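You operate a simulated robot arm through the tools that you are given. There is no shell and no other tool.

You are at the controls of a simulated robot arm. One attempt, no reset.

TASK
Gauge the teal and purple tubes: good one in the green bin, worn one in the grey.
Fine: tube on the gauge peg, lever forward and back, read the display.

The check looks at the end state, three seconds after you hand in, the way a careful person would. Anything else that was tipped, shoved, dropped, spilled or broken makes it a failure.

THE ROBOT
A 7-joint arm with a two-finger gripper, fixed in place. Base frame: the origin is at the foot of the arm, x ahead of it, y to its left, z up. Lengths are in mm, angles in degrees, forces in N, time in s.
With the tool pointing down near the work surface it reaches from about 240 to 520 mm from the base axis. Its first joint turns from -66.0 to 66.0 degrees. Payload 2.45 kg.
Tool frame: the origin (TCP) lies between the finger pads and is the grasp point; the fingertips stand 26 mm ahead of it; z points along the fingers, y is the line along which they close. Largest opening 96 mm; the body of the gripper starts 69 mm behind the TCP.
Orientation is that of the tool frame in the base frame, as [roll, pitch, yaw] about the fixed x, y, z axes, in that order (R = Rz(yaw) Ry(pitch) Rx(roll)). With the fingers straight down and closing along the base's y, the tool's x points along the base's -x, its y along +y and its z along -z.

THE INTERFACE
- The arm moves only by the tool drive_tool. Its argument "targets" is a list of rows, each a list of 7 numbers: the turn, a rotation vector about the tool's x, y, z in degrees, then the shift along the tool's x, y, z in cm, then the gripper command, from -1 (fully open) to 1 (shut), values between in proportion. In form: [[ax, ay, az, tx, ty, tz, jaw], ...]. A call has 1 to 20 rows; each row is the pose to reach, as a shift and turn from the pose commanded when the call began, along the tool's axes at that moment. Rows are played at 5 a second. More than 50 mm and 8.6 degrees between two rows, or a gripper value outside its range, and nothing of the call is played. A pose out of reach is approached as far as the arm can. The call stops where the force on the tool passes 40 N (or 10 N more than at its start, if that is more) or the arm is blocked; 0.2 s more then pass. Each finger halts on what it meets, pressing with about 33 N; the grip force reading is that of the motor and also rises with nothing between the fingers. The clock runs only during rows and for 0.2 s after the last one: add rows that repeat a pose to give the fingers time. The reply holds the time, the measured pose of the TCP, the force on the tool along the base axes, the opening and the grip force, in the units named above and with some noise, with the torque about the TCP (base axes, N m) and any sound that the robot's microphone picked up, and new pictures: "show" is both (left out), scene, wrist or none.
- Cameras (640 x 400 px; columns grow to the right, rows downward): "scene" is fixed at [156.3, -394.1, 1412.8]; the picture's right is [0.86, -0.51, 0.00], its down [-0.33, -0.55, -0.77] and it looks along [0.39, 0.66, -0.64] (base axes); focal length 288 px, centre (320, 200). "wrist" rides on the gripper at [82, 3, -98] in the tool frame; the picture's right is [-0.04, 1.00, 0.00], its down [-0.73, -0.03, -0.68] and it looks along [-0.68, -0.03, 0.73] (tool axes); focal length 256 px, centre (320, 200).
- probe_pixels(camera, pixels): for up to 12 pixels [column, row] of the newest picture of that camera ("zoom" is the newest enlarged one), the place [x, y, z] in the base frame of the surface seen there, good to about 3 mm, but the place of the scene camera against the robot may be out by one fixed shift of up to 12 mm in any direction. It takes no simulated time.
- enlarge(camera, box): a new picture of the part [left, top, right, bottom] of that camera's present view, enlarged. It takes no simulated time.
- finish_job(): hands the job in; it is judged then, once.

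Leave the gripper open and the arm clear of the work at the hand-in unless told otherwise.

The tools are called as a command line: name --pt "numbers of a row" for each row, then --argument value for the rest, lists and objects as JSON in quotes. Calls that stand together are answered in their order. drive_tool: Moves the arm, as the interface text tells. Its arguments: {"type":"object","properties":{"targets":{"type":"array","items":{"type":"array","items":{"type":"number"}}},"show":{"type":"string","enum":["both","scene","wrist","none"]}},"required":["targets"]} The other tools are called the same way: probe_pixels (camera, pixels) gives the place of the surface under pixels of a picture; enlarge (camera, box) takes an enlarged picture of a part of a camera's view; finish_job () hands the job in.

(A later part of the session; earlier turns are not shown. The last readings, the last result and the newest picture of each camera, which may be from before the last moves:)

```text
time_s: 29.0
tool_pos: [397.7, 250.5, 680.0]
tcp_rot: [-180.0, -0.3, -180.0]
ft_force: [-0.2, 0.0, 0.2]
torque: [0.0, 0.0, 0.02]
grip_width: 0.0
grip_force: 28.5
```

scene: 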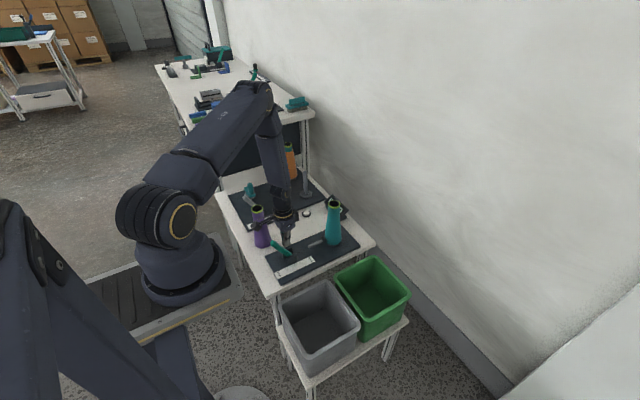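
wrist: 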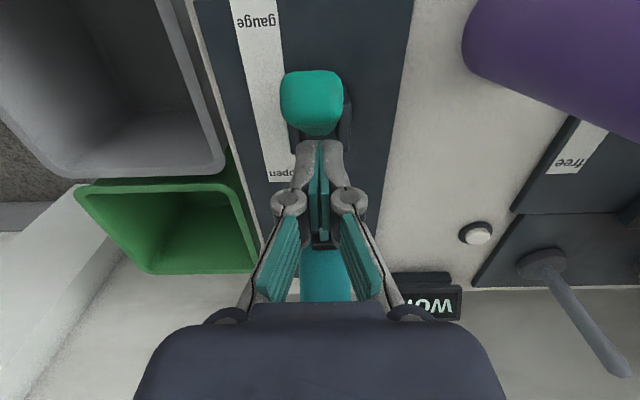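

The display reads "worn" with the lever at gauge. I'll raise the fingers and look at the display and lever before bringing the lever back.

drive_tool --pt "0 0 0 0 0 -3 1" --pt "0 0 0 0 0 -6 1" --pt "0 0 0 0 0 -10 1" --pt "0 0 0 0 0 -14 1" --pt "0 0 0 4 0 -14 1" --pt "0 0 0 8 0 -14 1" --pt "0 0 0 11.8 0 -14 1" --pt "0 0 0 11.8 0 -14 1"

```text
time_s: 30.8
tool_pos: [282.8, 249.5, 819.1]
tcp_rot: [-179.9, 0.1, 180.0]
ft_force: [0.8, 0.1, 0.8]
torque: [0.0, 0.01, -0.06]
grip_width: 0.0
grip_force: 28.0
```

scene: 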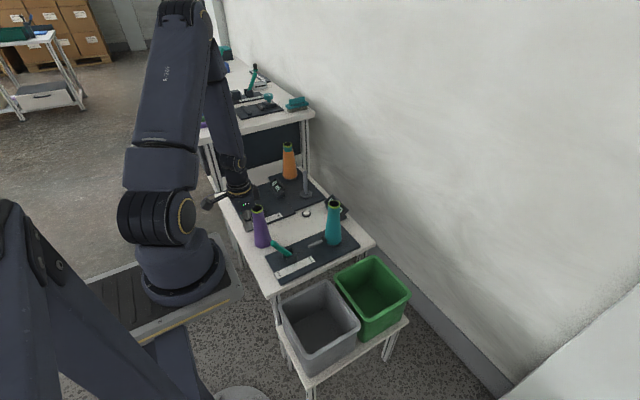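
wrist: 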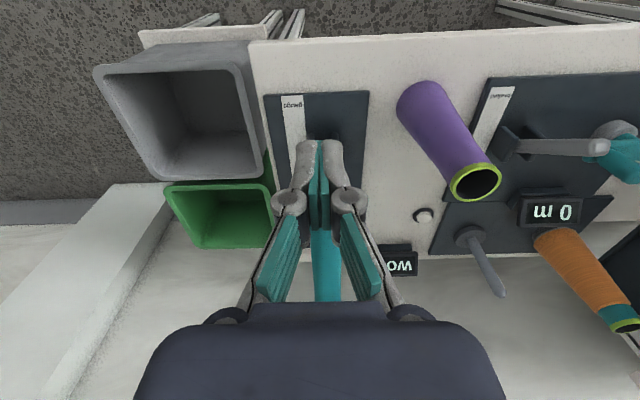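

I'll probe the lever's present tip position so I can drop the fingers clear on its −x side.

enlarge --camera "scene" --box '[240, 190, 350, 280]'

probe_pixels --camera "scene" --pixels '[[272, 241], [276, 244], [283, 249], [290, 254], [261, 243]]'

```text
4.44 times, centred on (295, 235) of scene
```

zoom: 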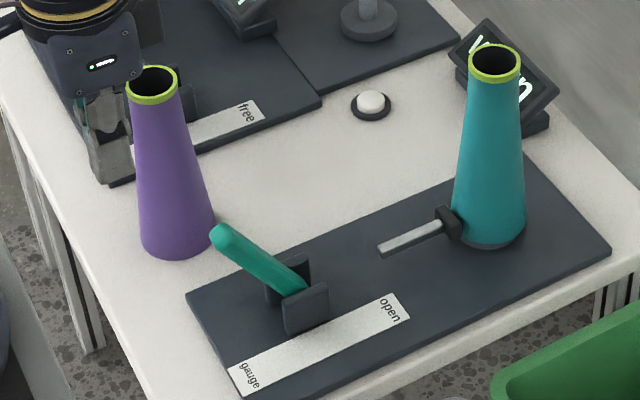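

```text
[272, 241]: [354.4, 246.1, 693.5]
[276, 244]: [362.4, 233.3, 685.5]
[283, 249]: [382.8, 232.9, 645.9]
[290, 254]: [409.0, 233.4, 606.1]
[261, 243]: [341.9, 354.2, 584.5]
```

The pad is touching the tube. The lever tip is at x≈347, so lowering at x≈283 is clear. I'll lower to the same height as before.

drive_tool --pt "0 0 0 0 0.1 3 1" --pt "0 0 0 0 0.1 6 1" --pt "0 0 0 0 0.1 9 1" --pt "0 0 0 0 0.1 11.5 1" --pt "0 0 0 0 0.1 13.9 1" --pt "0 0 0 0 0.1 13.9 1"

```text
time_s: 32.2
tool_pos: [282.1, 253.4, 680.1]
tcp_rot: [179.9, 0.0, 179.9]
ft_force: [0.6, -0.5, 0.2]
torque: [0.01, -0.02, 0.01]
grip_width: 0.2
grip_force: 28.1
```

scene: 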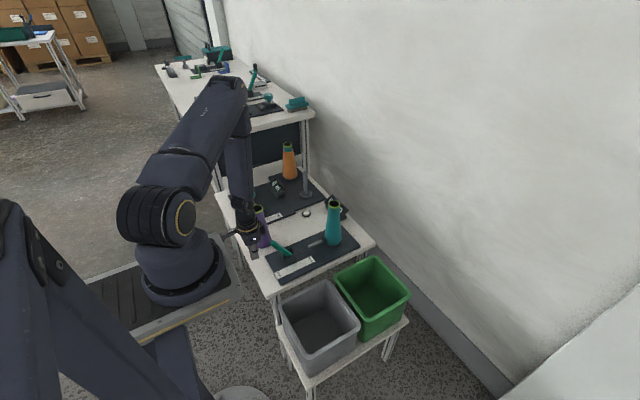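
wrist: 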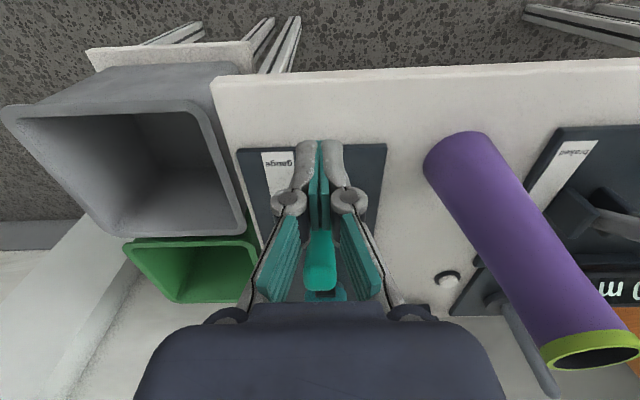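

Clear. Now I'll push the lever back toward +x ("open"), slowing near the end.

drive_tool --pt "0 0 0 -1.5 0 0 1" --pt "0 0 0 -3 0 0 1" --pt "0 0 0 -4 0 0 1" --pt "0 0 0 -5 0 0 1" --pt "0 0 0 -6 0 0 1" --pt "0 0 0 -7 0 0 1" --pt "0 0 0 -8 0 0 1" --pt "0 0 0 -9 0 0 1" --pt "0 0 0 -10 0 0 1" --pt "0 0 0 -11 0 0 1" --pt "0 0 0 -11.8 0 0 1" --pt "0 0 0 -12.5 0 0 1" --pt "0 0 0 -13.2 0 0 1" --pt "0 0 0 -13.7 0 0 1"

```text
time_s: 35.2
tool_pos: [417.3, 251.6, 681.6]
tcp_rot: [-180.0, -0.1, -180.0]
ft_force: [-6.3, 0.3, 3.7]
torque: [0.04, 0.13, -0.01]
grip_width: 6.0
grip_force: 28.2
```

scene: 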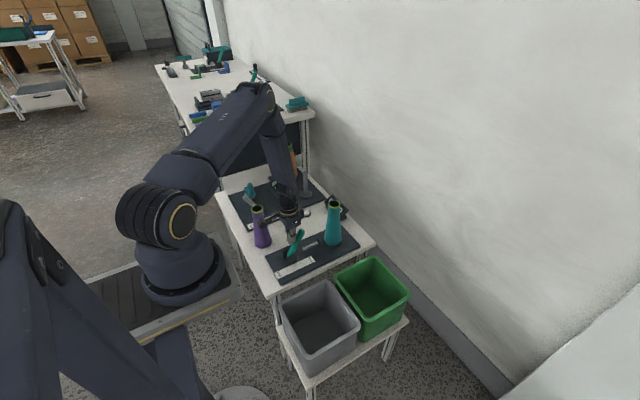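
wrist: 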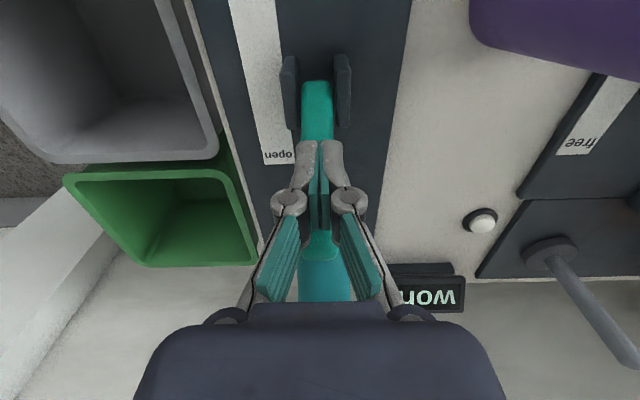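

Force is beginning to rise near the open end. I'll push a few more mm to the stop.

drive_tool --pt "0 0 0 -0.2 0 0 1" --pt "0 0 0 -0.4 0 0 1" --pt "0 0 0 -0.6 0 0 1" --pt "0 0 0 -0.6 0 0 1"

enlarge --camera "scene" --box '[245, 180, 365, 280]'

```text
time_s: 36.0
tool_pos: [419.2, 251.2, 681.3]
tcp_rot: [-179.7, -1.0, -180.0]
ft_force: [-8.0, -1.3, 10.2]
torque: [-0.03, 0.09, -0.03]
grip_width: 5.9
grip_force: 28.2
stopped in row 4: the force on the tool passed its limit at 41 N (the readings are from after the stop); the commanded pose is now the measured one
```

scene: 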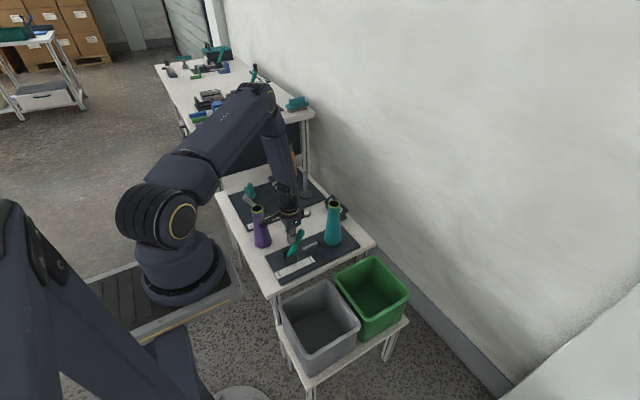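
wrist: 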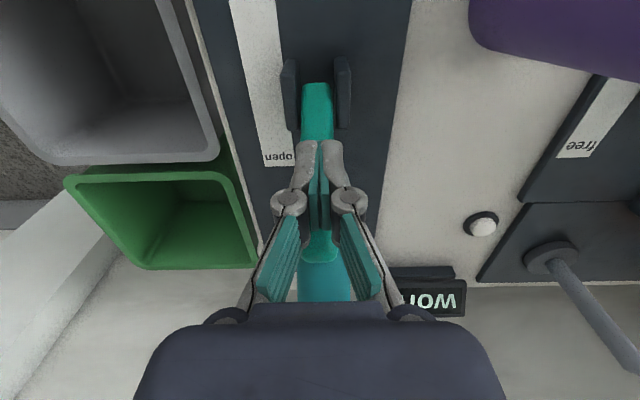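

```text
4.00 times, centred on (305, 230) of scene
```

zoom: 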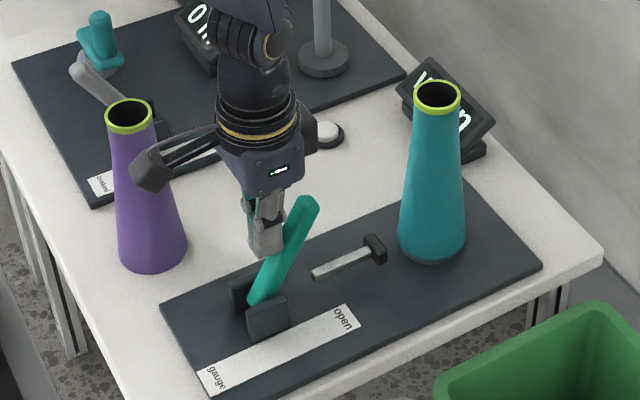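

The lever is back at open. I'll back off, take out the 1° tilt, rise, and view the display.

drive_tool --pt "0 -0.5 0 1.0 0 0 1" --pt "0 -1 0 2.0 0 0 1" --pt "0 -1 0 2.0 0 -4 1" --pt "0 -1 0 2.0 0 -8 1" --pt "0 -1 0 2.0 0 -12 1" --pt "0 -1 0 2.0 0 -17 1" --pt "0 -1 0 2.0 0 -17 1"

enlarge --camera "wrist" --box '[300, 120, 480, 260]'

enlarge --camera "scene" --box '[250, 190, 360, 280]'

```text
time_s: 37.6
tool_pos: [402.4, 251.7, 852.7]
tcp_rot: [-179.8, 0.2, -180.0]
ft_force: [-1.3, -1.4, 0.3]
torque: [-0.01, 0.02, 0.01]
grip_width: 0.0
grip_force: 28.4
```

scene: 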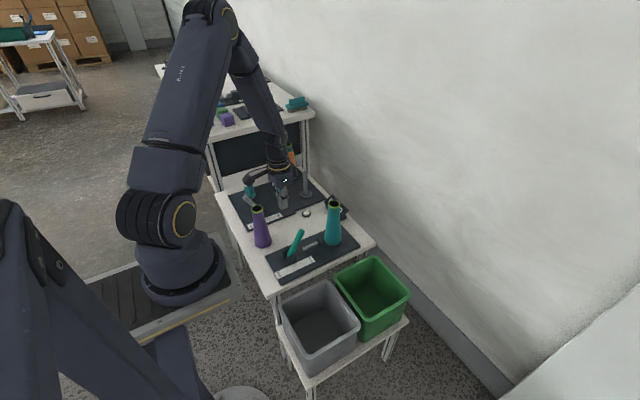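
wrist: 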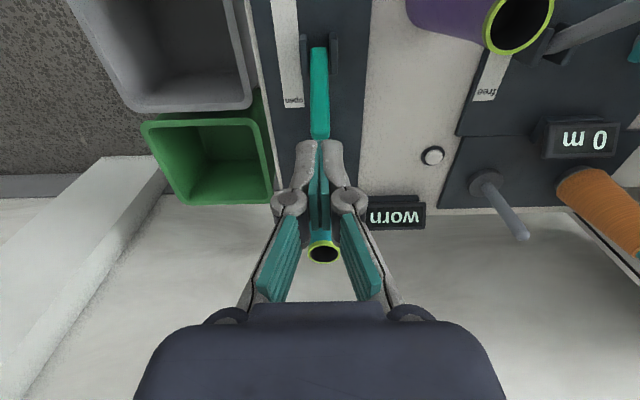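

```text
2.86 times, centred on (390, 190) of wrist
```

zoom: 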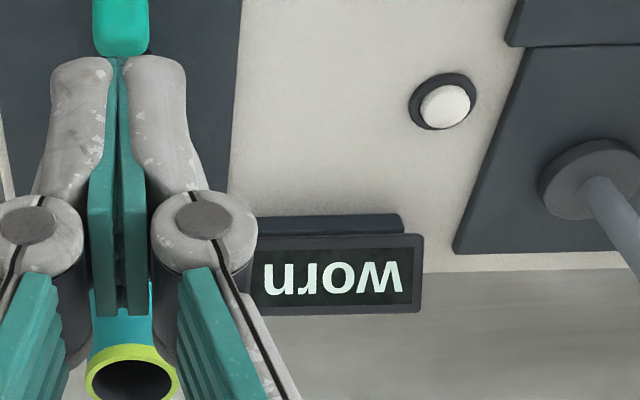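

```text
4.44 times, centred on (305, 235) of scene
```

zoom: 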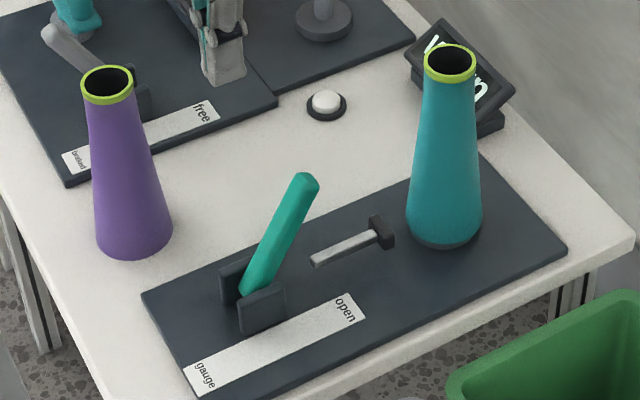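

The display clearly reads "worn" for teal, so teal goes to the grey bin. I'll open and move above the teal tube on the peg.

drive_tool --pt "0 0 0 -4 0 0 0" --pt "0 0 0 -8 0 0 -1" --pt "0 0 0 -12 -0.1 0 -1" --pt "0 0 0 -16 -0.15 0 -1" --pt "0 0 0 -18.7 -0.15 0 -1" --pt "0 0 0 -18.7 -0.15 0 -1" --show "wrist"

```text
time_s: 39.0
tool_pos: [589.3, 251.7, 851.7]
tcp_rot: [-179.8, 0.3, 180.0]
ft_force: [-0.8, 0.1, -0.1]
torque: [-0.04, 0.01, -0.02]
grip_width: 96.3
grip_force: 0.1
```

wrist: 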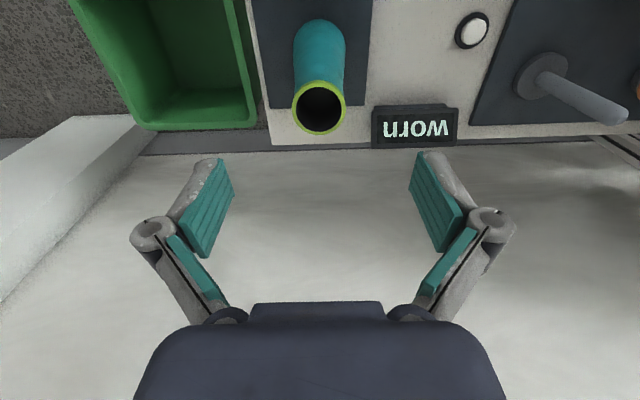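

I'll probe the rim of the tube on the peg.

probe_pixels --camera "wrist" --pixels '[[294, 106], [345, 106], [319, 82], [319, 133]]'

```text
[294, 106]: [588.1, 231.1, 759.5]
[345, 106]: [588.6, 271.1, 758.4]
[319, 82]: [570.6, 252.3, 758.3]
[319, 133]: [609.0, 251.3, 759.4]
```

The rim is centred at (589.5,251.3), z≈759. I'll descend to TCP z≈724 and grip.

drive_tool --pt "0 0.25 0 0 0 3 -1" --pt "0 0.25 0 0 0 6 -1" --pt "0 0.25 0 0 0 9 -1" --pt "0 0.25 0 0 0 11 -1" --pt "0 0.25 0 0 0 12.7 -1" --pt "0 0.25 0 0 0 12.7 -0.3" --pt "0 0.25 0 0 0 12.7 0" --pt "0 0.25 0 0 0 12.7 0.4" --pt "0 0.25 0 0 0 12.7 1" --pt "0 0.25 0 0 0 12.7 1" --pt "0 0.25 0 0 0 12.7 1"

```text
time_s: 41.4
tool_pos: [589.1, 251.6, 724.5]
tcp_rot: [-179.8, 0.1, 179.9]
ft_force: [-0.5, -2.1, 1.6]
torque: [-0.19, 0.0, 0.03]
grip_width: 49.8
grip_force: 33.1
```

scene: 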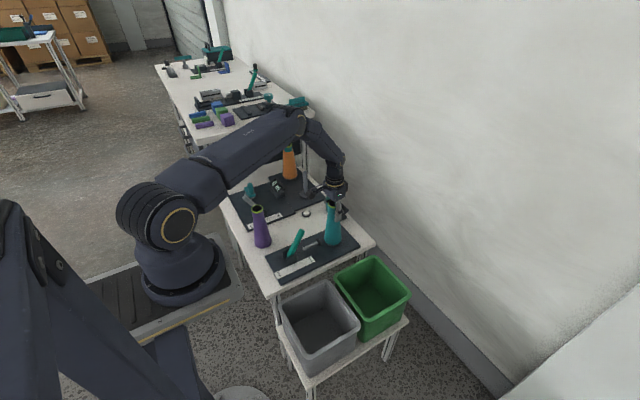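
wrist: 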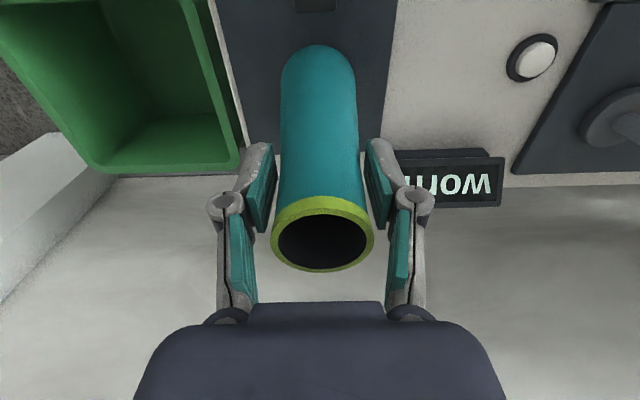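

Gripped. I'll lift off the peg and then carry it over toward the grey bin's centre at about (410,30).

drive_tool --pt "0 0 0 0 0 -1.5 1" --pt "0 0 0 0 0 -4 1" --pt "0 0 0 0 0 -6.5 1" --pt "0 0 0 0 0 -9 1" --pt "0 0 0 0 0 -11.5 1" --pt "0 0 0 0 0 -14 1" --pt "0 0 0 0 0 -16.5 1" --pt "0 0 0 1.5 -1.9 -16.5 1" --pt "0 0 0 3.5 -4.3 -16.5 1" --pt "0 0 0 5.5 -6.8 -16.5 1" --pt "0 0 0 7.5 -9.3 -16.5 1" --pt "0 0 0 9.5 -11.7 -16.5 1" --pt "0 0 0 11.5 -14.2 -16.5 1" --pt "0 0 0 13.5 -16.7 -16.5 1" --pt "0 0 0 15.5 -19.1 -16.5 1" --pt "0 0 0 17 -21 -16.5 1" --pt "0 0 0 17.9 -22.1 -16.5 1" --pt "0 0 0 17.9 -22.1 -16.5 1"

```text
time_s: 45.2
tool_pos: [409.9, 30.5, 890.9]
tcp_rot: [-179.8, 0.0, 180.0]
ft_force: [0.6, -1.1, -1.1]
torque: [0.01, 0.0, 0.01]
grip_width: 50.0
grip_force: 32.9
```

scene: 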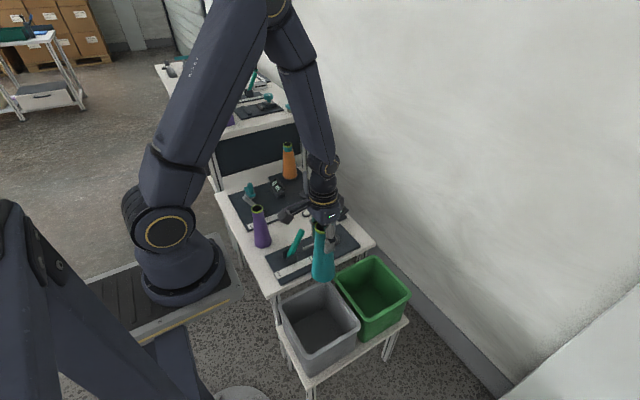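
wrist: 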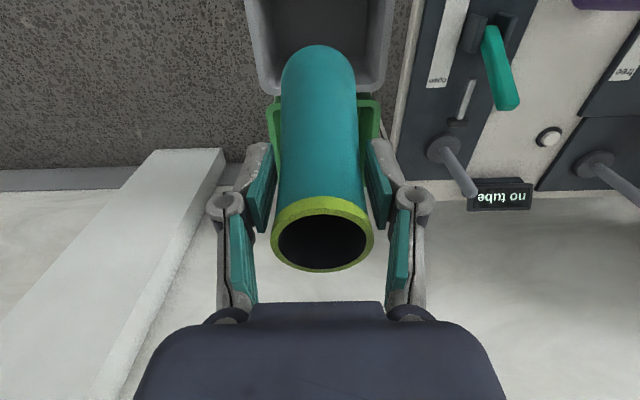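

It's over the grey bin. I'll probe the bin's rim and floor to be exact.

probe_pixels --camera "wrist" --pixels '[[262, 88], [386, 88], [277, 93], [378, 93], [247, 5], [395, 5], [320, 20], [275, 30], [365, 30]]'

enlarge --camera "scene" --box '[260, 220, 420, 390]'

probe_pixels --camera "scene" --pixels '[[284, 303], [288, 327], [300, 363], [303, 371], [358, 325], [352, 318], [326, 284], [320, 335], [310, 340], [335, 320]]'

```text
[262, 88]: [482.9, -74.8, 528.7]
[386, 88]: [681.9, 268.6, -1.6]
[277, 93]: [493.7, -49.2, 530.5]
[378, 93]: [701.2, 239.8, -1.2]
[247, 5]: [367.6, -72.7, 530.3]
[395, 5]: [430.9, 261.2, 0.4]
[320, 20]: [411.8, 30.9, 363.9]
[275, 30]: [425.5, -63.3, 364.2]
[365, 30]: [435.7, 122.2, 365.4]
```

```text
2.35 times, centred on (340, 305) of scene
```

zoom: 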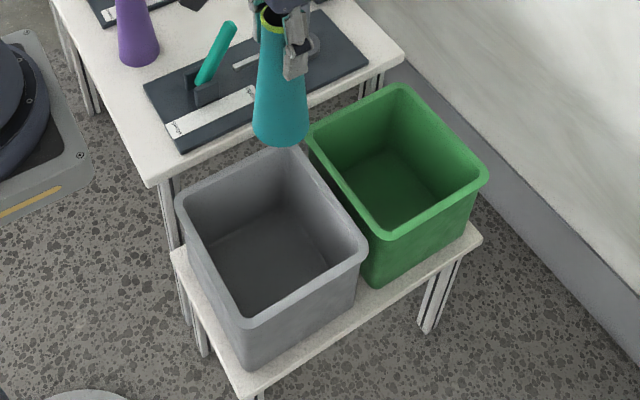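

```text
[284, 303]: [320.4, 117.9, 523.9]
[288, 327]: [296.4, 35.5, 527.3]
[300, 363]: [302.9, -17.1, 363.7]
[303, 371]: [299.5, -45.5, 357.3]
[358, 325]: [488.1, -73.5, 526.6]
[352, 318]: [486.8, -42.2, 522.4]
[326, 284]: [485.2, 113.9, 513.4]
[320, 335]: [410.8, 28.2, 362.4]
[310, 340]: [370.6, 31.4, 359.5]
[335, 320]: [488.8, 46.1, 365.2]
```

The bin floor is at z≈364 and (410,30) is well inside. I'll lower the tube 365 mm, then finish slowly.

drive_tool --pt "0 0 0 0 0 2 1" --pt "0 0 0 0 0 5 1" --pt "0 0 0 0 0 8 1" --pt "0 0 0 0 0 11 1" --pt "0 0 0 0 0 14 1" --pt "0 0 0 0 0 17 1" --pt "0 0 0 0 0 20 1" --pt "0 0 0 0 0 23 1" --pt "0 0 0 0 0 26 1" --pt "0 0 0 0 0 29 1" --pt "0 0 0 0 0 32 1" --pt "0 0 0 0 0 34.5 1" --pt "0 0 0 0 0 36 1" --pt "0 0 0 0 0 36.8 1" --pt "0 0 0 0 0 36.8 1"

```text
time_s: 48.4
tool_pos: [410.0, 27.9, 523.4]
tcp_rot: [-179.8, -0.2, 179.9]
ft_force: [0.9, -0.3, 0.2]
torque: [-0.01, 0.02, 0.03]
grip_width: 50.0
grip_force: 33.1
```

scene: 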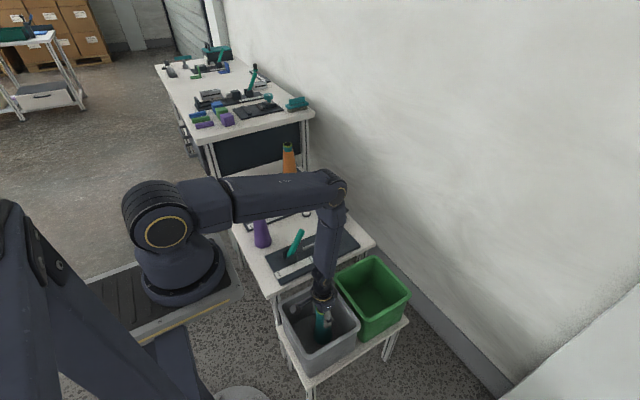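
wrist: 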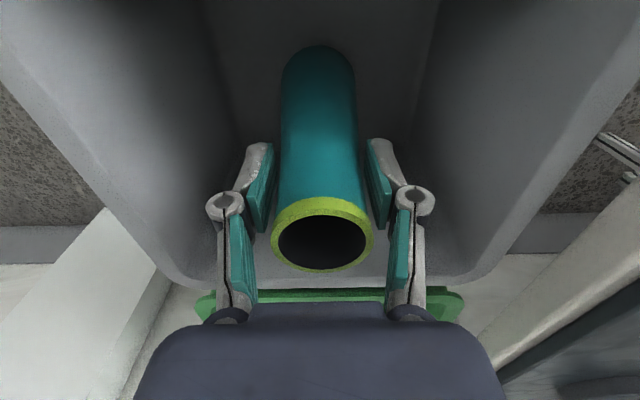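

The tube is inside, about 14 mm above the floor. I'll lower slowly until contact.

drive_tool --pt "0 0 0 0 0 0.4 1" --pt "0 0 0 0 0 0.8 1" --pt "0 0 0 0 0 1.1 1" --pt "0 0 0 0 0 1.3 1" --pt "0 0 0 0 0 1.3 1" --show "none"

```text
time_s: 49.6
tool_pos: [410.2, 29.4, 510.2]
tcp_rot: [-179.8, -0.1, -180.0]
ft_force: [-0.4, -0.2, -0.6]
torque: [0.02, 0.02, 0.01]
grip_width: 49.8
grip_force: 33.3
```

No contact yet, so I'll continue in 1 mm steps.

drive_tool --pt "0 0 0 0 0 0.1 1" --pt "0 0 0 0 0 0.2 1" --pt "0 0 0 0 0 0.3 1" --pt "0 0 0 0 0 0.3 1" --show "none"

```text
time_s: 50.6
tool_pos: [410.3, 28.2, 507.7]
tcp_rot: [-179.8, 0.0, 179.9]
ft_force: [-2.0, -1.5, 14.1]
torque: [0.25, 0.18, 0.06]
grip_width: 49.8
grip_force: 33.1
```

The tube touches the bin floor (14 N). I'll ease up slightly, open, and rise straight up.

drive_tool --pt "0 0 0 0 0 -0.08 1" --pt "0 0 0 0 0 -0.08 0.0" --pt "0 0 0 0 0 -0.08 -0.4" --pt "0 0 0 0 0 -0.08 -0.8" --pt "0 0 0 0 0 -0.08 -0.8" --pt "0 0 0 0 0 -2 -0.8" --pt "0 0 0 0 0 -5 -0.8" --pt "0 0 0 0 0 -9 -0.8" --pt "0 0 0 0 0 -13 -0.8" --pt "0 0 0 0 0 -18 -0.8" --pt "0 0 0 0 0 -23 -0.8" --pt "0 0 0 0 0 -28 -0.8" --pt "0 0 0 0 0 -33 -0.8" --pt "0 0 0 0 0 -33 -1"

```text
time_s: 53.6
tool_pos: [412.8, 30.4, 838.2]
tcp_rot: [-179.7, -0.1, -180.0]
ft_force: [0.6, 0.1, 0.0]
torque: [-0.01, 0.02, -0.04]
grip_width: 96.1
grip_force: 0.1
```

scene: 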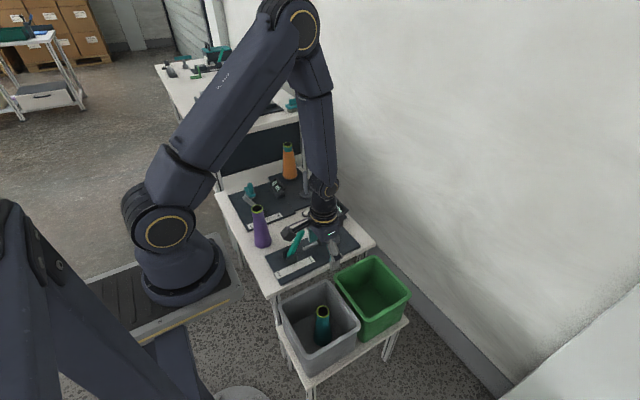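
wrist: 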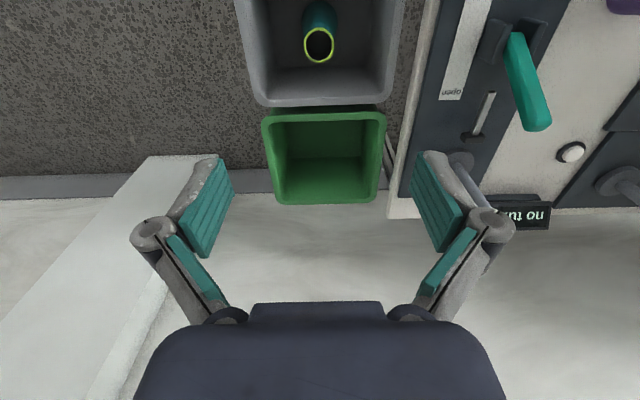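

The teal tube stands in the grey bin. Now I'll move above the purple tube, which should be near (350,360).

drive_tool --pt "0 0 0 0.8 4 0 -1" --pt "0 0 0 1.5 8 0 -1" --pt "0 0 0 2.3 12 0 -1" --pt "0 0 0 3 16 0 -1" --pt "0 0 0 3.8 20 0 -1" --pt "0 0 0 4.5 24 0 -1" --pt "0 0 0 5.3 28 0 -1" --pt "0 0 0 6 31 0 -1" --pt "0 0 0 6 33 0 -1" --pt "0 0 0 6 33 0 -1"

```text
time_s: 55.8
tool_pos: [351.6, 359.7, 835.5]
tcp_rot: [-179.8, -0.1, 179.9]
ft_force: [1.0, -0.3, -0.2]
torque: [-0.01, 0.01, 0.0]
grip_width: 95.8
grip_force: 0.1
```

scene: 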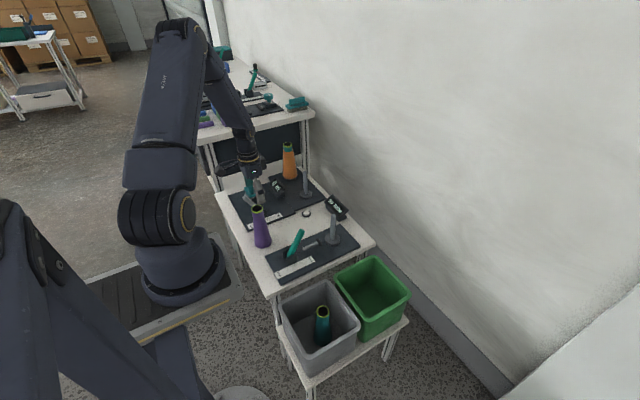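
wrist: 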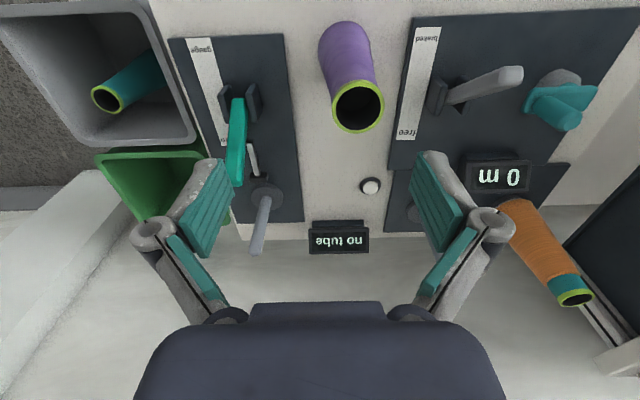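

The purple rim is centred near (357,106), so I'll probe it.

enlarge --camera "wrist" --box '[300, 10, 410, 145]'

probe_pixels --camera "wrist" --pixels '[[333, 106], [382, 106], [357, 82], [357, 131], [320, 45], [345, 25], [345, 60], [425, 95], [470, 85]]'

```text
2.96 times, centred on (355, 78) of wrist
```

zoom: 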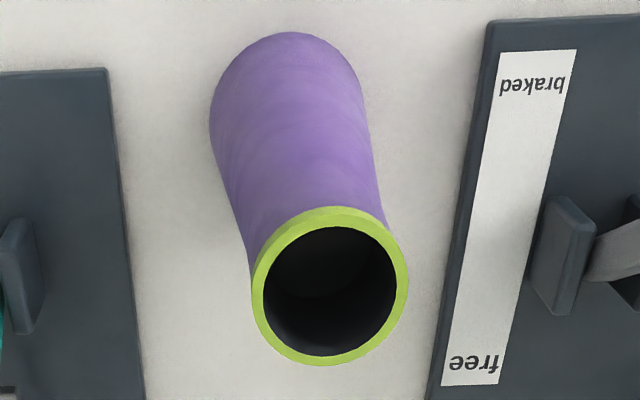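

```text
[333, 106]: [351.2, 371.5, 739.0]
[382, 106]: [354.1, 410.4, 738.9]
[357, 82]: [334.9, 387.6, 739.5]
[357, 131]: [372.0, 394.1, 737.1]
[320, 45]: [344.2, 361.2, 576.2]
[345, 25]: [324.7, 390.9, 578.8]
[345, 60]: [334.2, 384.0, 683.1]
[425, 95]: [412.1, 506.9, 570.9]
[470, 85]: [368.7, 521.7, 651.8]
```

Purple's rim is centred at (353.5,391), z≈739. I'll shift over it and descend partway to verify.

drive_tool --pt "0 0 0 -0.2 1.6 0 -1" --pt "0 0 0 -0.25 3.15 0 -1" --pt "0 0 0 -0.25 3.15 2.5 -1" --pt "0 0 0 -0.25 3.15 2.5 -1" --show "wrist"

```text
time_s: 56.8
tool_pos: [353.5, 391.6, 811.1]
tcp_rot: [-179.8, -0.1, 180.0]
ft_force: [0.2, 0.2, 0.0]
torque: [-0.02, -0.02, 0.01]
grip_width: 96.1
grip_force: 0.0
```

wrist: 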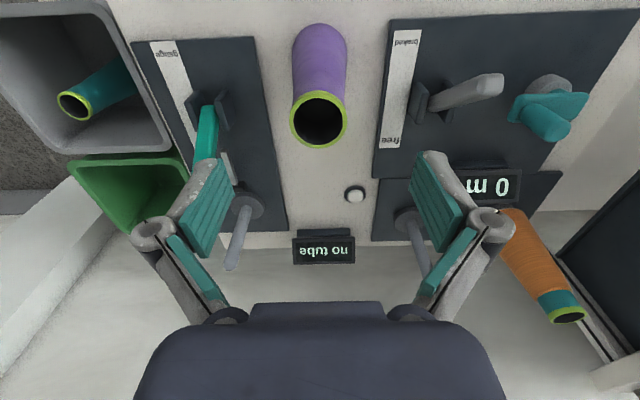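

Rim centre is at col 318.5, about 1.5 mm to −y. I'll correct that, descend to z≈703 and close.

drive_tool --pt "0 0 0 0 -0.15 2.5 -1" --pt "0 0 0 0 -0.15 5 -1" --pt "0 0 0 0 -0.15 7.5 -1" --pt "0 0 0 0 -0.15 9.5 -1" --pt "0 0 0 0 -0.15 10.7 -1" --pt "0 0 0 0 -0.15 10.7 -0.3" --pt "0 0 0 0 -0.15 10.7 0" --pt "0 0 0 0 -0.15 10.7 0.4" --pt "0 0 0 0 -0.15 10.7 1" --pt "0 0 0 0 -0.15 10.7 1" --pt "0 0 0 0 -0.15 10.7 1"

```text
time_s: 59.2
tool_pos: [353.1, 390.1, 704.3]
tcp_rot: [-179.7, -0.1, 179.9]
ft_force: [-0.1, 0.8, 0.3]
torque: [-0.02, 0.02, 0.02]
grip_width: 49.5
grip_force: 33.1
```

scene: 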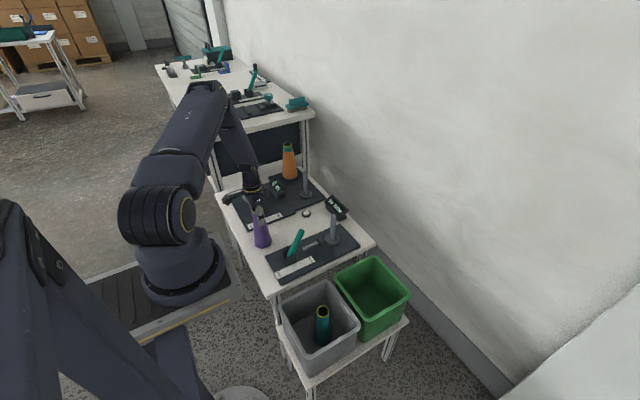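
wrist: 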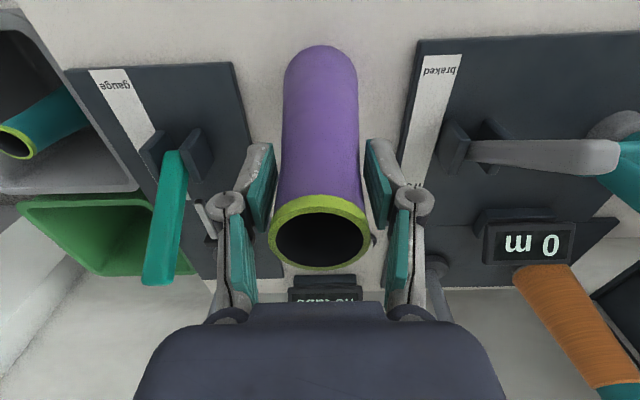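

Gripped. I'll lift 182 mm straight up.

drive_tool --pt "0 0 0 0 0 -1 1" --pt "0 0 0 0 0 -2.5 1" --pt "0 0 0 0 0 -5 1" --pt "0 0 0 0 0 -7.5 1" --pt "0 0 0 0 0 -10 1" --pt "0 0 0 0 0 -12.5 1" --pt "0 0 0 0 0 -15 1" --pt "0 0 0 0 0 -17 1" --pt "0 0 0 0 0 -18.2 1" --pt "0 0 0 0 0 -18.2 1" --show "wrist"

probe_pixels --camera "wrist" --pixels '[[271, 235], [368, 235], [319, 202], [319, 269]]'

```text
time_s: 61.4
tool_pos: [353.4, 391.8, 886.4]
tcp_rot: [-179.8, -0.1, -180.0]
ft_force: [-0.5, 0.9, 0.3]
torque: [0.02, -0.01, 0.0]
grip_width: 49.6
grip_force: 33.0
```

wrist: 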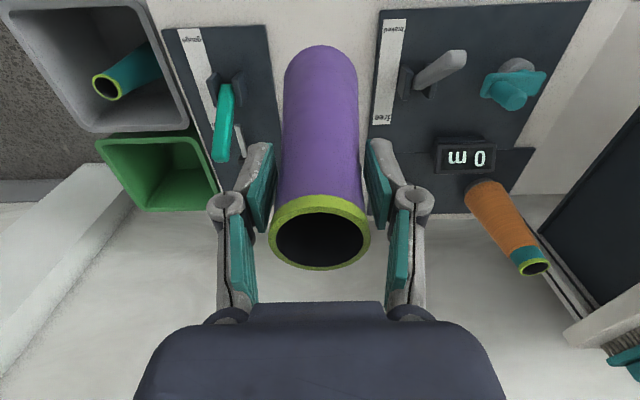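

```text
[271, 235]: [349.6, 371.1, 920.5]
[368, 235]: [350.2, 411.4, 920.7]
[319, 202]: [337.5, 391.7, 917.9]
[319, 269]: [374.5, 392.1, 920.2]
```

The tube axis is at about (354,391). I'll carry it by (+234.7, −139.6) to over the peg.

drive_tool --pt "0 0 0 -1.2 -0.7 0 1" --pt "0 0 0 -3.2 -1.9 0 1" --pt "0 0 0 -5.3 -3.15 0 1" --pt "0 0 0 -7.4 -4.4 0 1" --pt "0 0 0 -9.5 -5.65 0 1" --pt "0 0 0 -11.6 -6.9 0 1" --pt "0 0 0 -13.7 -8.15 0 1" --pt "0 0 0 -15.8 -9.4 0 1" --pt "0 0 0 -17.9 -10.65 0 1" --pt "0 0 0 -20 -11.9 0 1" --pt "0 0 0 -21.8 -13 0 1" --pt "0 0 0 -22.9 -13.6 0 1" --pt "0 0 0 -23.47 -13.96 0 1" --pt "0 0 0 -23.47 -13.96 0 1" --pt "0 0 0 -23.47 -13.96 0 1"

probe_pixels --camera "wrist" --pixels '[[271, 235], [368, 235], [319, 200], [319, 269]]'

enlarge --camera "scene" --box '[295, 150, 375, 250]'

```text
time_s: 64.6
tool_pos: [586.8, 250.7, 887.1]
tcp_rot: [-179.8, -0.1, -179.9]
ft_force: [0.4, -0.7, -0.3]
torque: [-0.02, 0.02, 0.02]
grip_width: 49.6
grip_force: 33.3
```

scene: 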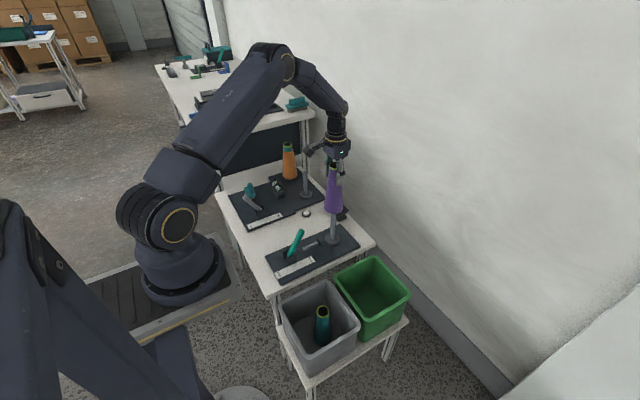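
wrist: 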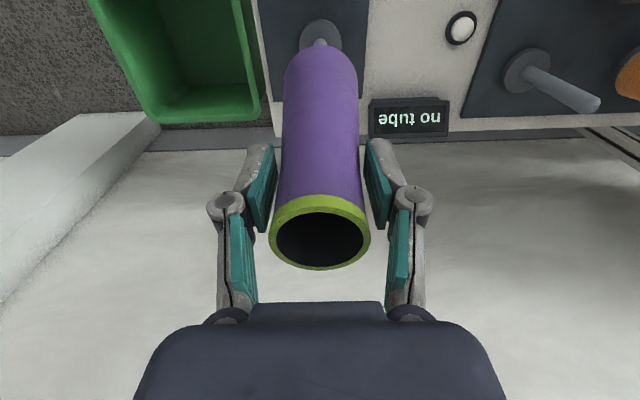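

```text
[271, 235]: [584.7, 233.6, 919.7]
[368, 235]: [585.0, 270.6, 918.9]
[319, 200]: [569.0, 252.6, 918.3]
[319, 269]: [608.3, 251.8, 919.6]
```

```text
4.00 times, centred on (335, 200) of scene
```

zoom: 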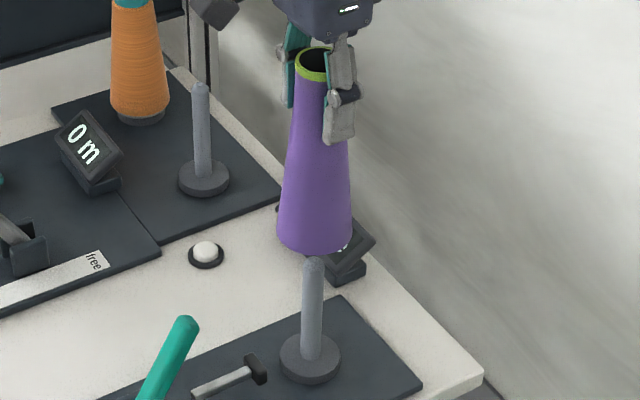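

The rim centre is at (588.6,252), aligned with the peg. I'll lower 153 mm.

drive_tool --pt "0 0 0 0 0 1.5 1" --pt "0 0 0 0 0 3 1" --pt "0 0 0 0 0 4 1" --pt "0 0 0 0 0 5 1" --pt "0 0 0 0 0 6 1" --pt "0 0 0 0 0 7 1" --pt "0 0 0 0 0 8 1" --pt "0 0 0 0 0 9 1" --pt "0 0 0 0 0 10 1" --pt "0 0 0 0 0 11 1" --pt "0 0 0 0 0 12 1" --pt "0 0 0 0 0 13 1" --pt "0 0 0 0 0 14 1" --pt "0 0 0 0 0 14.7 1" --pt "0 0 0 0 0 15.3 1" --pt "0 0 0 0 0 15.3 1" --show "wrist"

```text
time_s: 68.0
tool_pos: [588.0, 250.1, 732.1]
tcp_rot: [-179.8, -0.1, -179.9]
ft_force: [-0.8, -0.4, -0.9]
torque: [-0.03, 0.0, -0.02]
grip_width: 49.4
grip_force: 33.3
```

wrist: 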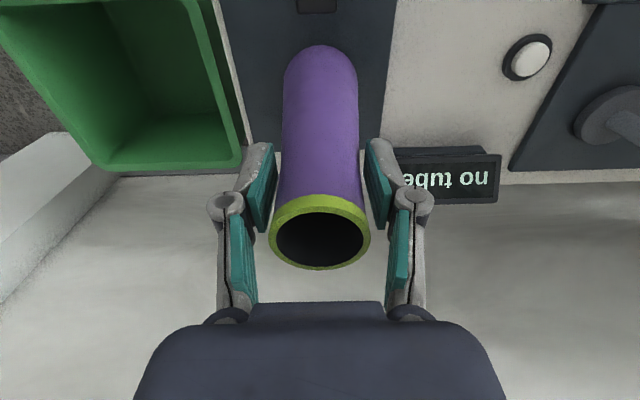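

It's over the peg with no contact forces. I'll lower the last few mm slowly.

drive_tool --pt "0 0 0 0 0 0.2 1" --pt "0 0 0 0 0 0.4 1" --pt "0 0 0 0 0 0.5 1" --pt "0 0 0 0 0 0.6 1" --pt "0 0 0 0 0 0.6 1" --show "wrist"

```text
time_s: 69.2
tool_pos: [588.9, 249.8, 726.6]
tcp_rot: [-179.9, 0.0, 179.9]
ft_force: [0.4, -1.3, 3.2]
torque: [-0.05, -0.02, 0.06]
grip_width: 49.6
grip_force: 33.1
```

wrist: 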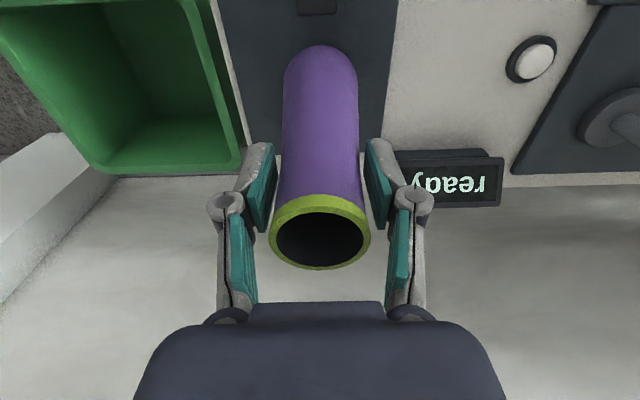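

It's touching and the display reads "ready". I'll release and rise.

drive_tool --pt "0 0 0 0 0 0.05 1" --pt "0 0 0 0 0 0.0 -0.2" --pt "0 0 0 0 0 0.0 -0.6" --pt "0 0 0 0 0 0.0 -1" --pt "0 0 0 0 0 0.0 -1" --pt "0 0 0 0 0 -2 -1" --pt "0 0 0 0 0 -5 -1" --pt "0 0 0 0 0 -9 -1" --pt "0 0 0 0 0 -13 -1" --pt "0 0 0 0 0 -13 -1"

probe_pixels --camera "wrist" --pixels '[[294, 106], [345, 106], [319, 82], [319, 133]]'

```text
time_s: 71.4
tool_pos: [588.7, 251.3, 857.9]
tcp_rot: [-179.8, -0.3, 179.9]
ft_force: [-1.0, -0.6, 0.0]
torque: [0.01, 0.01, 0.0]
grip_width: 95.9
grip_force: 0.0
```

scene: 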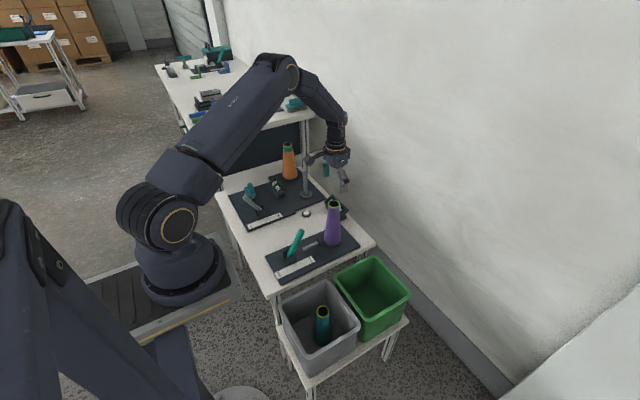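
wrist: 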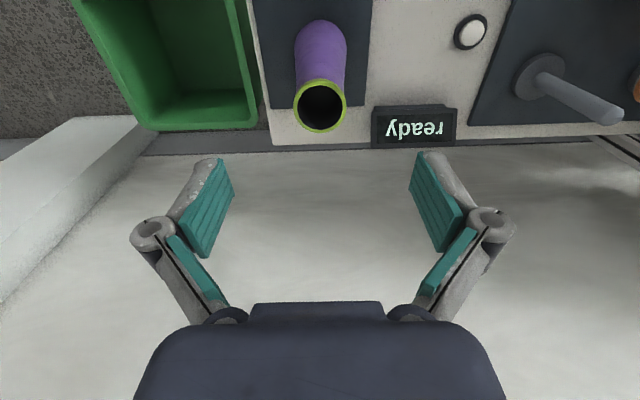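

```text
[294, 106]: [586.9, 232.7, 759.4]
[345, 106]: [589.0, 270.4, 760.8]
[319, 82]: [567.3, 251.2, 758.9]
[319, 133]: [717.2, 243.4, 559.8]
```

The purple tube is seated and reads "ready". I'll close the fingers, move to x≈500, and go down on the lever's +x side.

drive_tool --pt "0 -0.1 0 3 0.05 0 0" --pt "0 -0.1 0 6 0.05 0 1" --pt "0 -0.1 0 8.8 0.05 0 1" --pt "0 -0.1 0 8.8 0.05 0 1" --pt "0 -0.1 0 8.8 0.05 3 1" --pt "0 -0.1 0 8.8 0.05 6 1" --pt "0 -0.1 0 8.8 0.05 9 1" --pt "0 -0.1 0 8.8 0.05 12 1" --pt "0 -0.1 0 8.8 0.05 14 1" --pt "0 -0.1 0 8.8 0.05 16 1" --pt "0 -0.1 0 8.8 0.05 17.6 1" --pt "0 -0.1 0 8.8 0.05 17.6 1"

```text
time_s: 74.0
tool_pos: [499.0, 251.2, 680.3]
tcp_rot: [-179.8, 0.2, 180.0]
ft_force: [0.5, -0.5, 0.6]
torque: [0.04, 0.05, 0.02]
grip_width: 0.0
grip_force: 27.9
```

scene: 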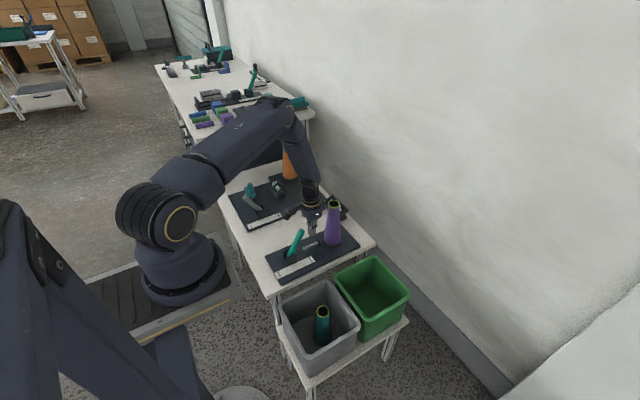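
wrist: 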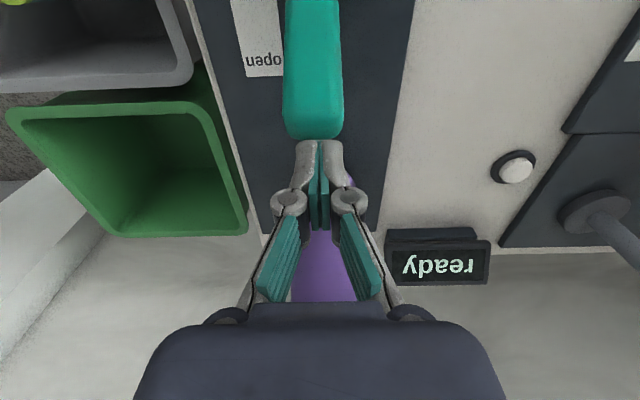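

Same setup as before. I'll push the lever toward −x, to the "gauge" stop.

drive_tool --pt "0 0 0 0.8 0 0 1" --pt "0 0 0 1.6 0 0 1" --pt "0 0 0 2.4 0 0 1" --pt "0 0 0 3.2 0 0 1" --pt "0 0 0 4.0 0 0 1" --pt "0 0 0 4.8 0 0 1" --pt "0 0 0 5.6 0 0 1" --pt "0 0 0 6.4 0 0 1" --pt "0 0 0 7.2 0 0 1" --pt "0 0 0 8.0 0 0 1" --pt "0 0 0 8.8 0 0 1" --pt "0 0 0 9.5 0 0 1" --pt "0 0 0 10.2 0 0 1" --pt "0 0 0 10.7 0 0 1" --pt "0 0 0 11.1 0 0 1" --pt "0 0 0 11.5 0 0 1" --pt "0 0 0 11.7 0 0 1"

enlarge --camera "scene" --box '[245, 180, 365, 280]'

```text
time_s: 77.6
tool_pos: [390.4, 250.3, 682.1]
tcp_rot: [179.9, 1.2, 179.9]
ft_force: [36.6, -3.9, 8.3]
torque: [-0.14, -0.81, 0.04]
grip_width: 5.8
grip_force: 28.8
```

scene: 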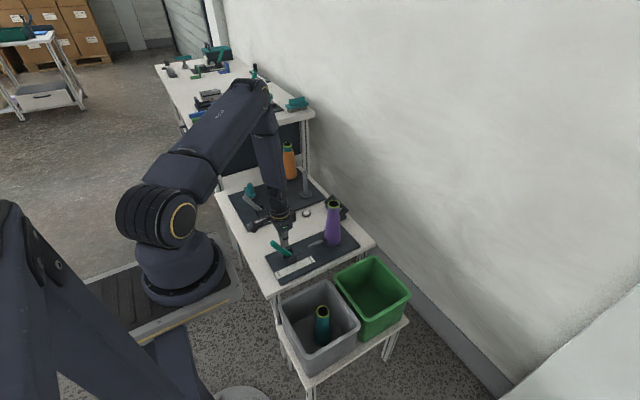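
wrist: 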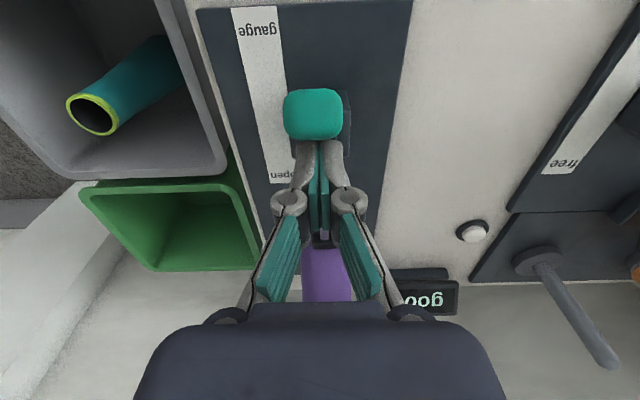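

```text
4.00 times, centred on (305, 230) of scene
```

zoom: 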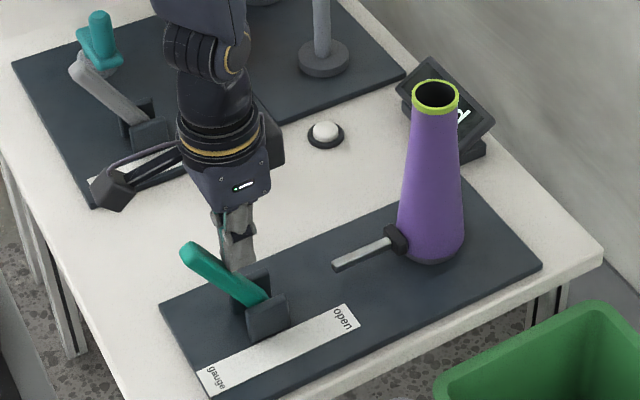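

The lever is at the gauge stop and the display starts "goo…". I'll back off, rise over the lever, and come down on its −x side.

drive_tool --pt "0 0 0 -0.9 0 0 1" --pt "0 0 0 -1.8 0 0 1" --pt "0 0 0 -1.8 0 -4 1" --pt "0 0 0 -1.8 0 -8 1" --pt "0 0 0 -1.8 0 -12 1" --pt "0 0 0 -1.8 0 -14 1" --pt "0 0 0 2 0 -14 1" --pt "0 0 0 6 0 -14 1" --pt "0 0 0 9.9 0 -14 1" --pt "0 0 0 9.9 0 -14 1"

enlarge --camera "wrist" --box '[340, 200, 500, 300]'

```text
time_s: 79.8
tool_pos: [284.2, 251.0, 821.7]
tcp_rot: [-179.8, 0.1, -179.9]
ft_force: [-0.3, 0.1, -0.4]
torque: [-0.02, 0.03, 0.02]
grip_width: 0.1
grip_force: 28.6
```

scene: 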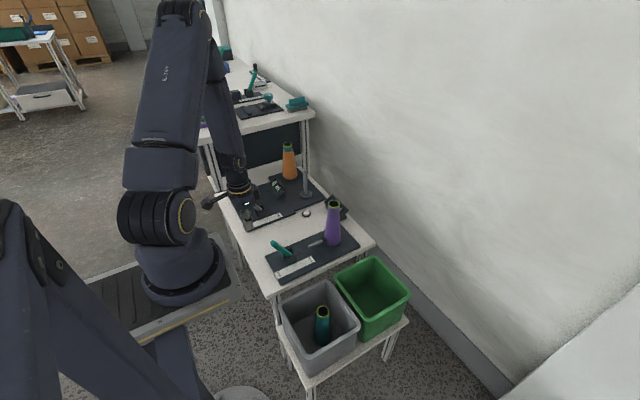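
wrist: 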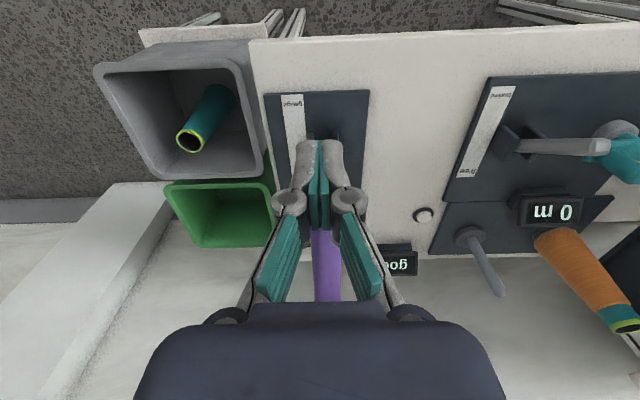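

```text
4.00 times, centred on (420, 250) of wrist
```

zoom: 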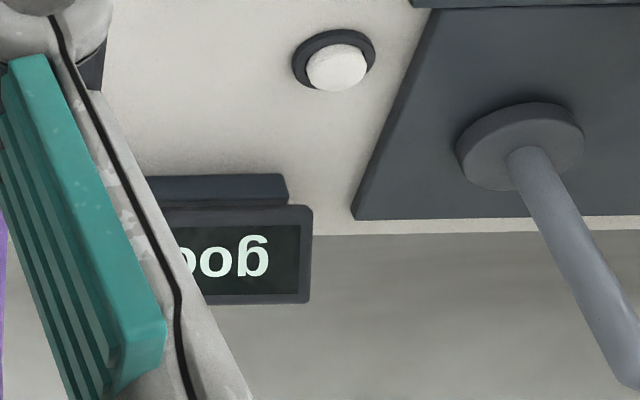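

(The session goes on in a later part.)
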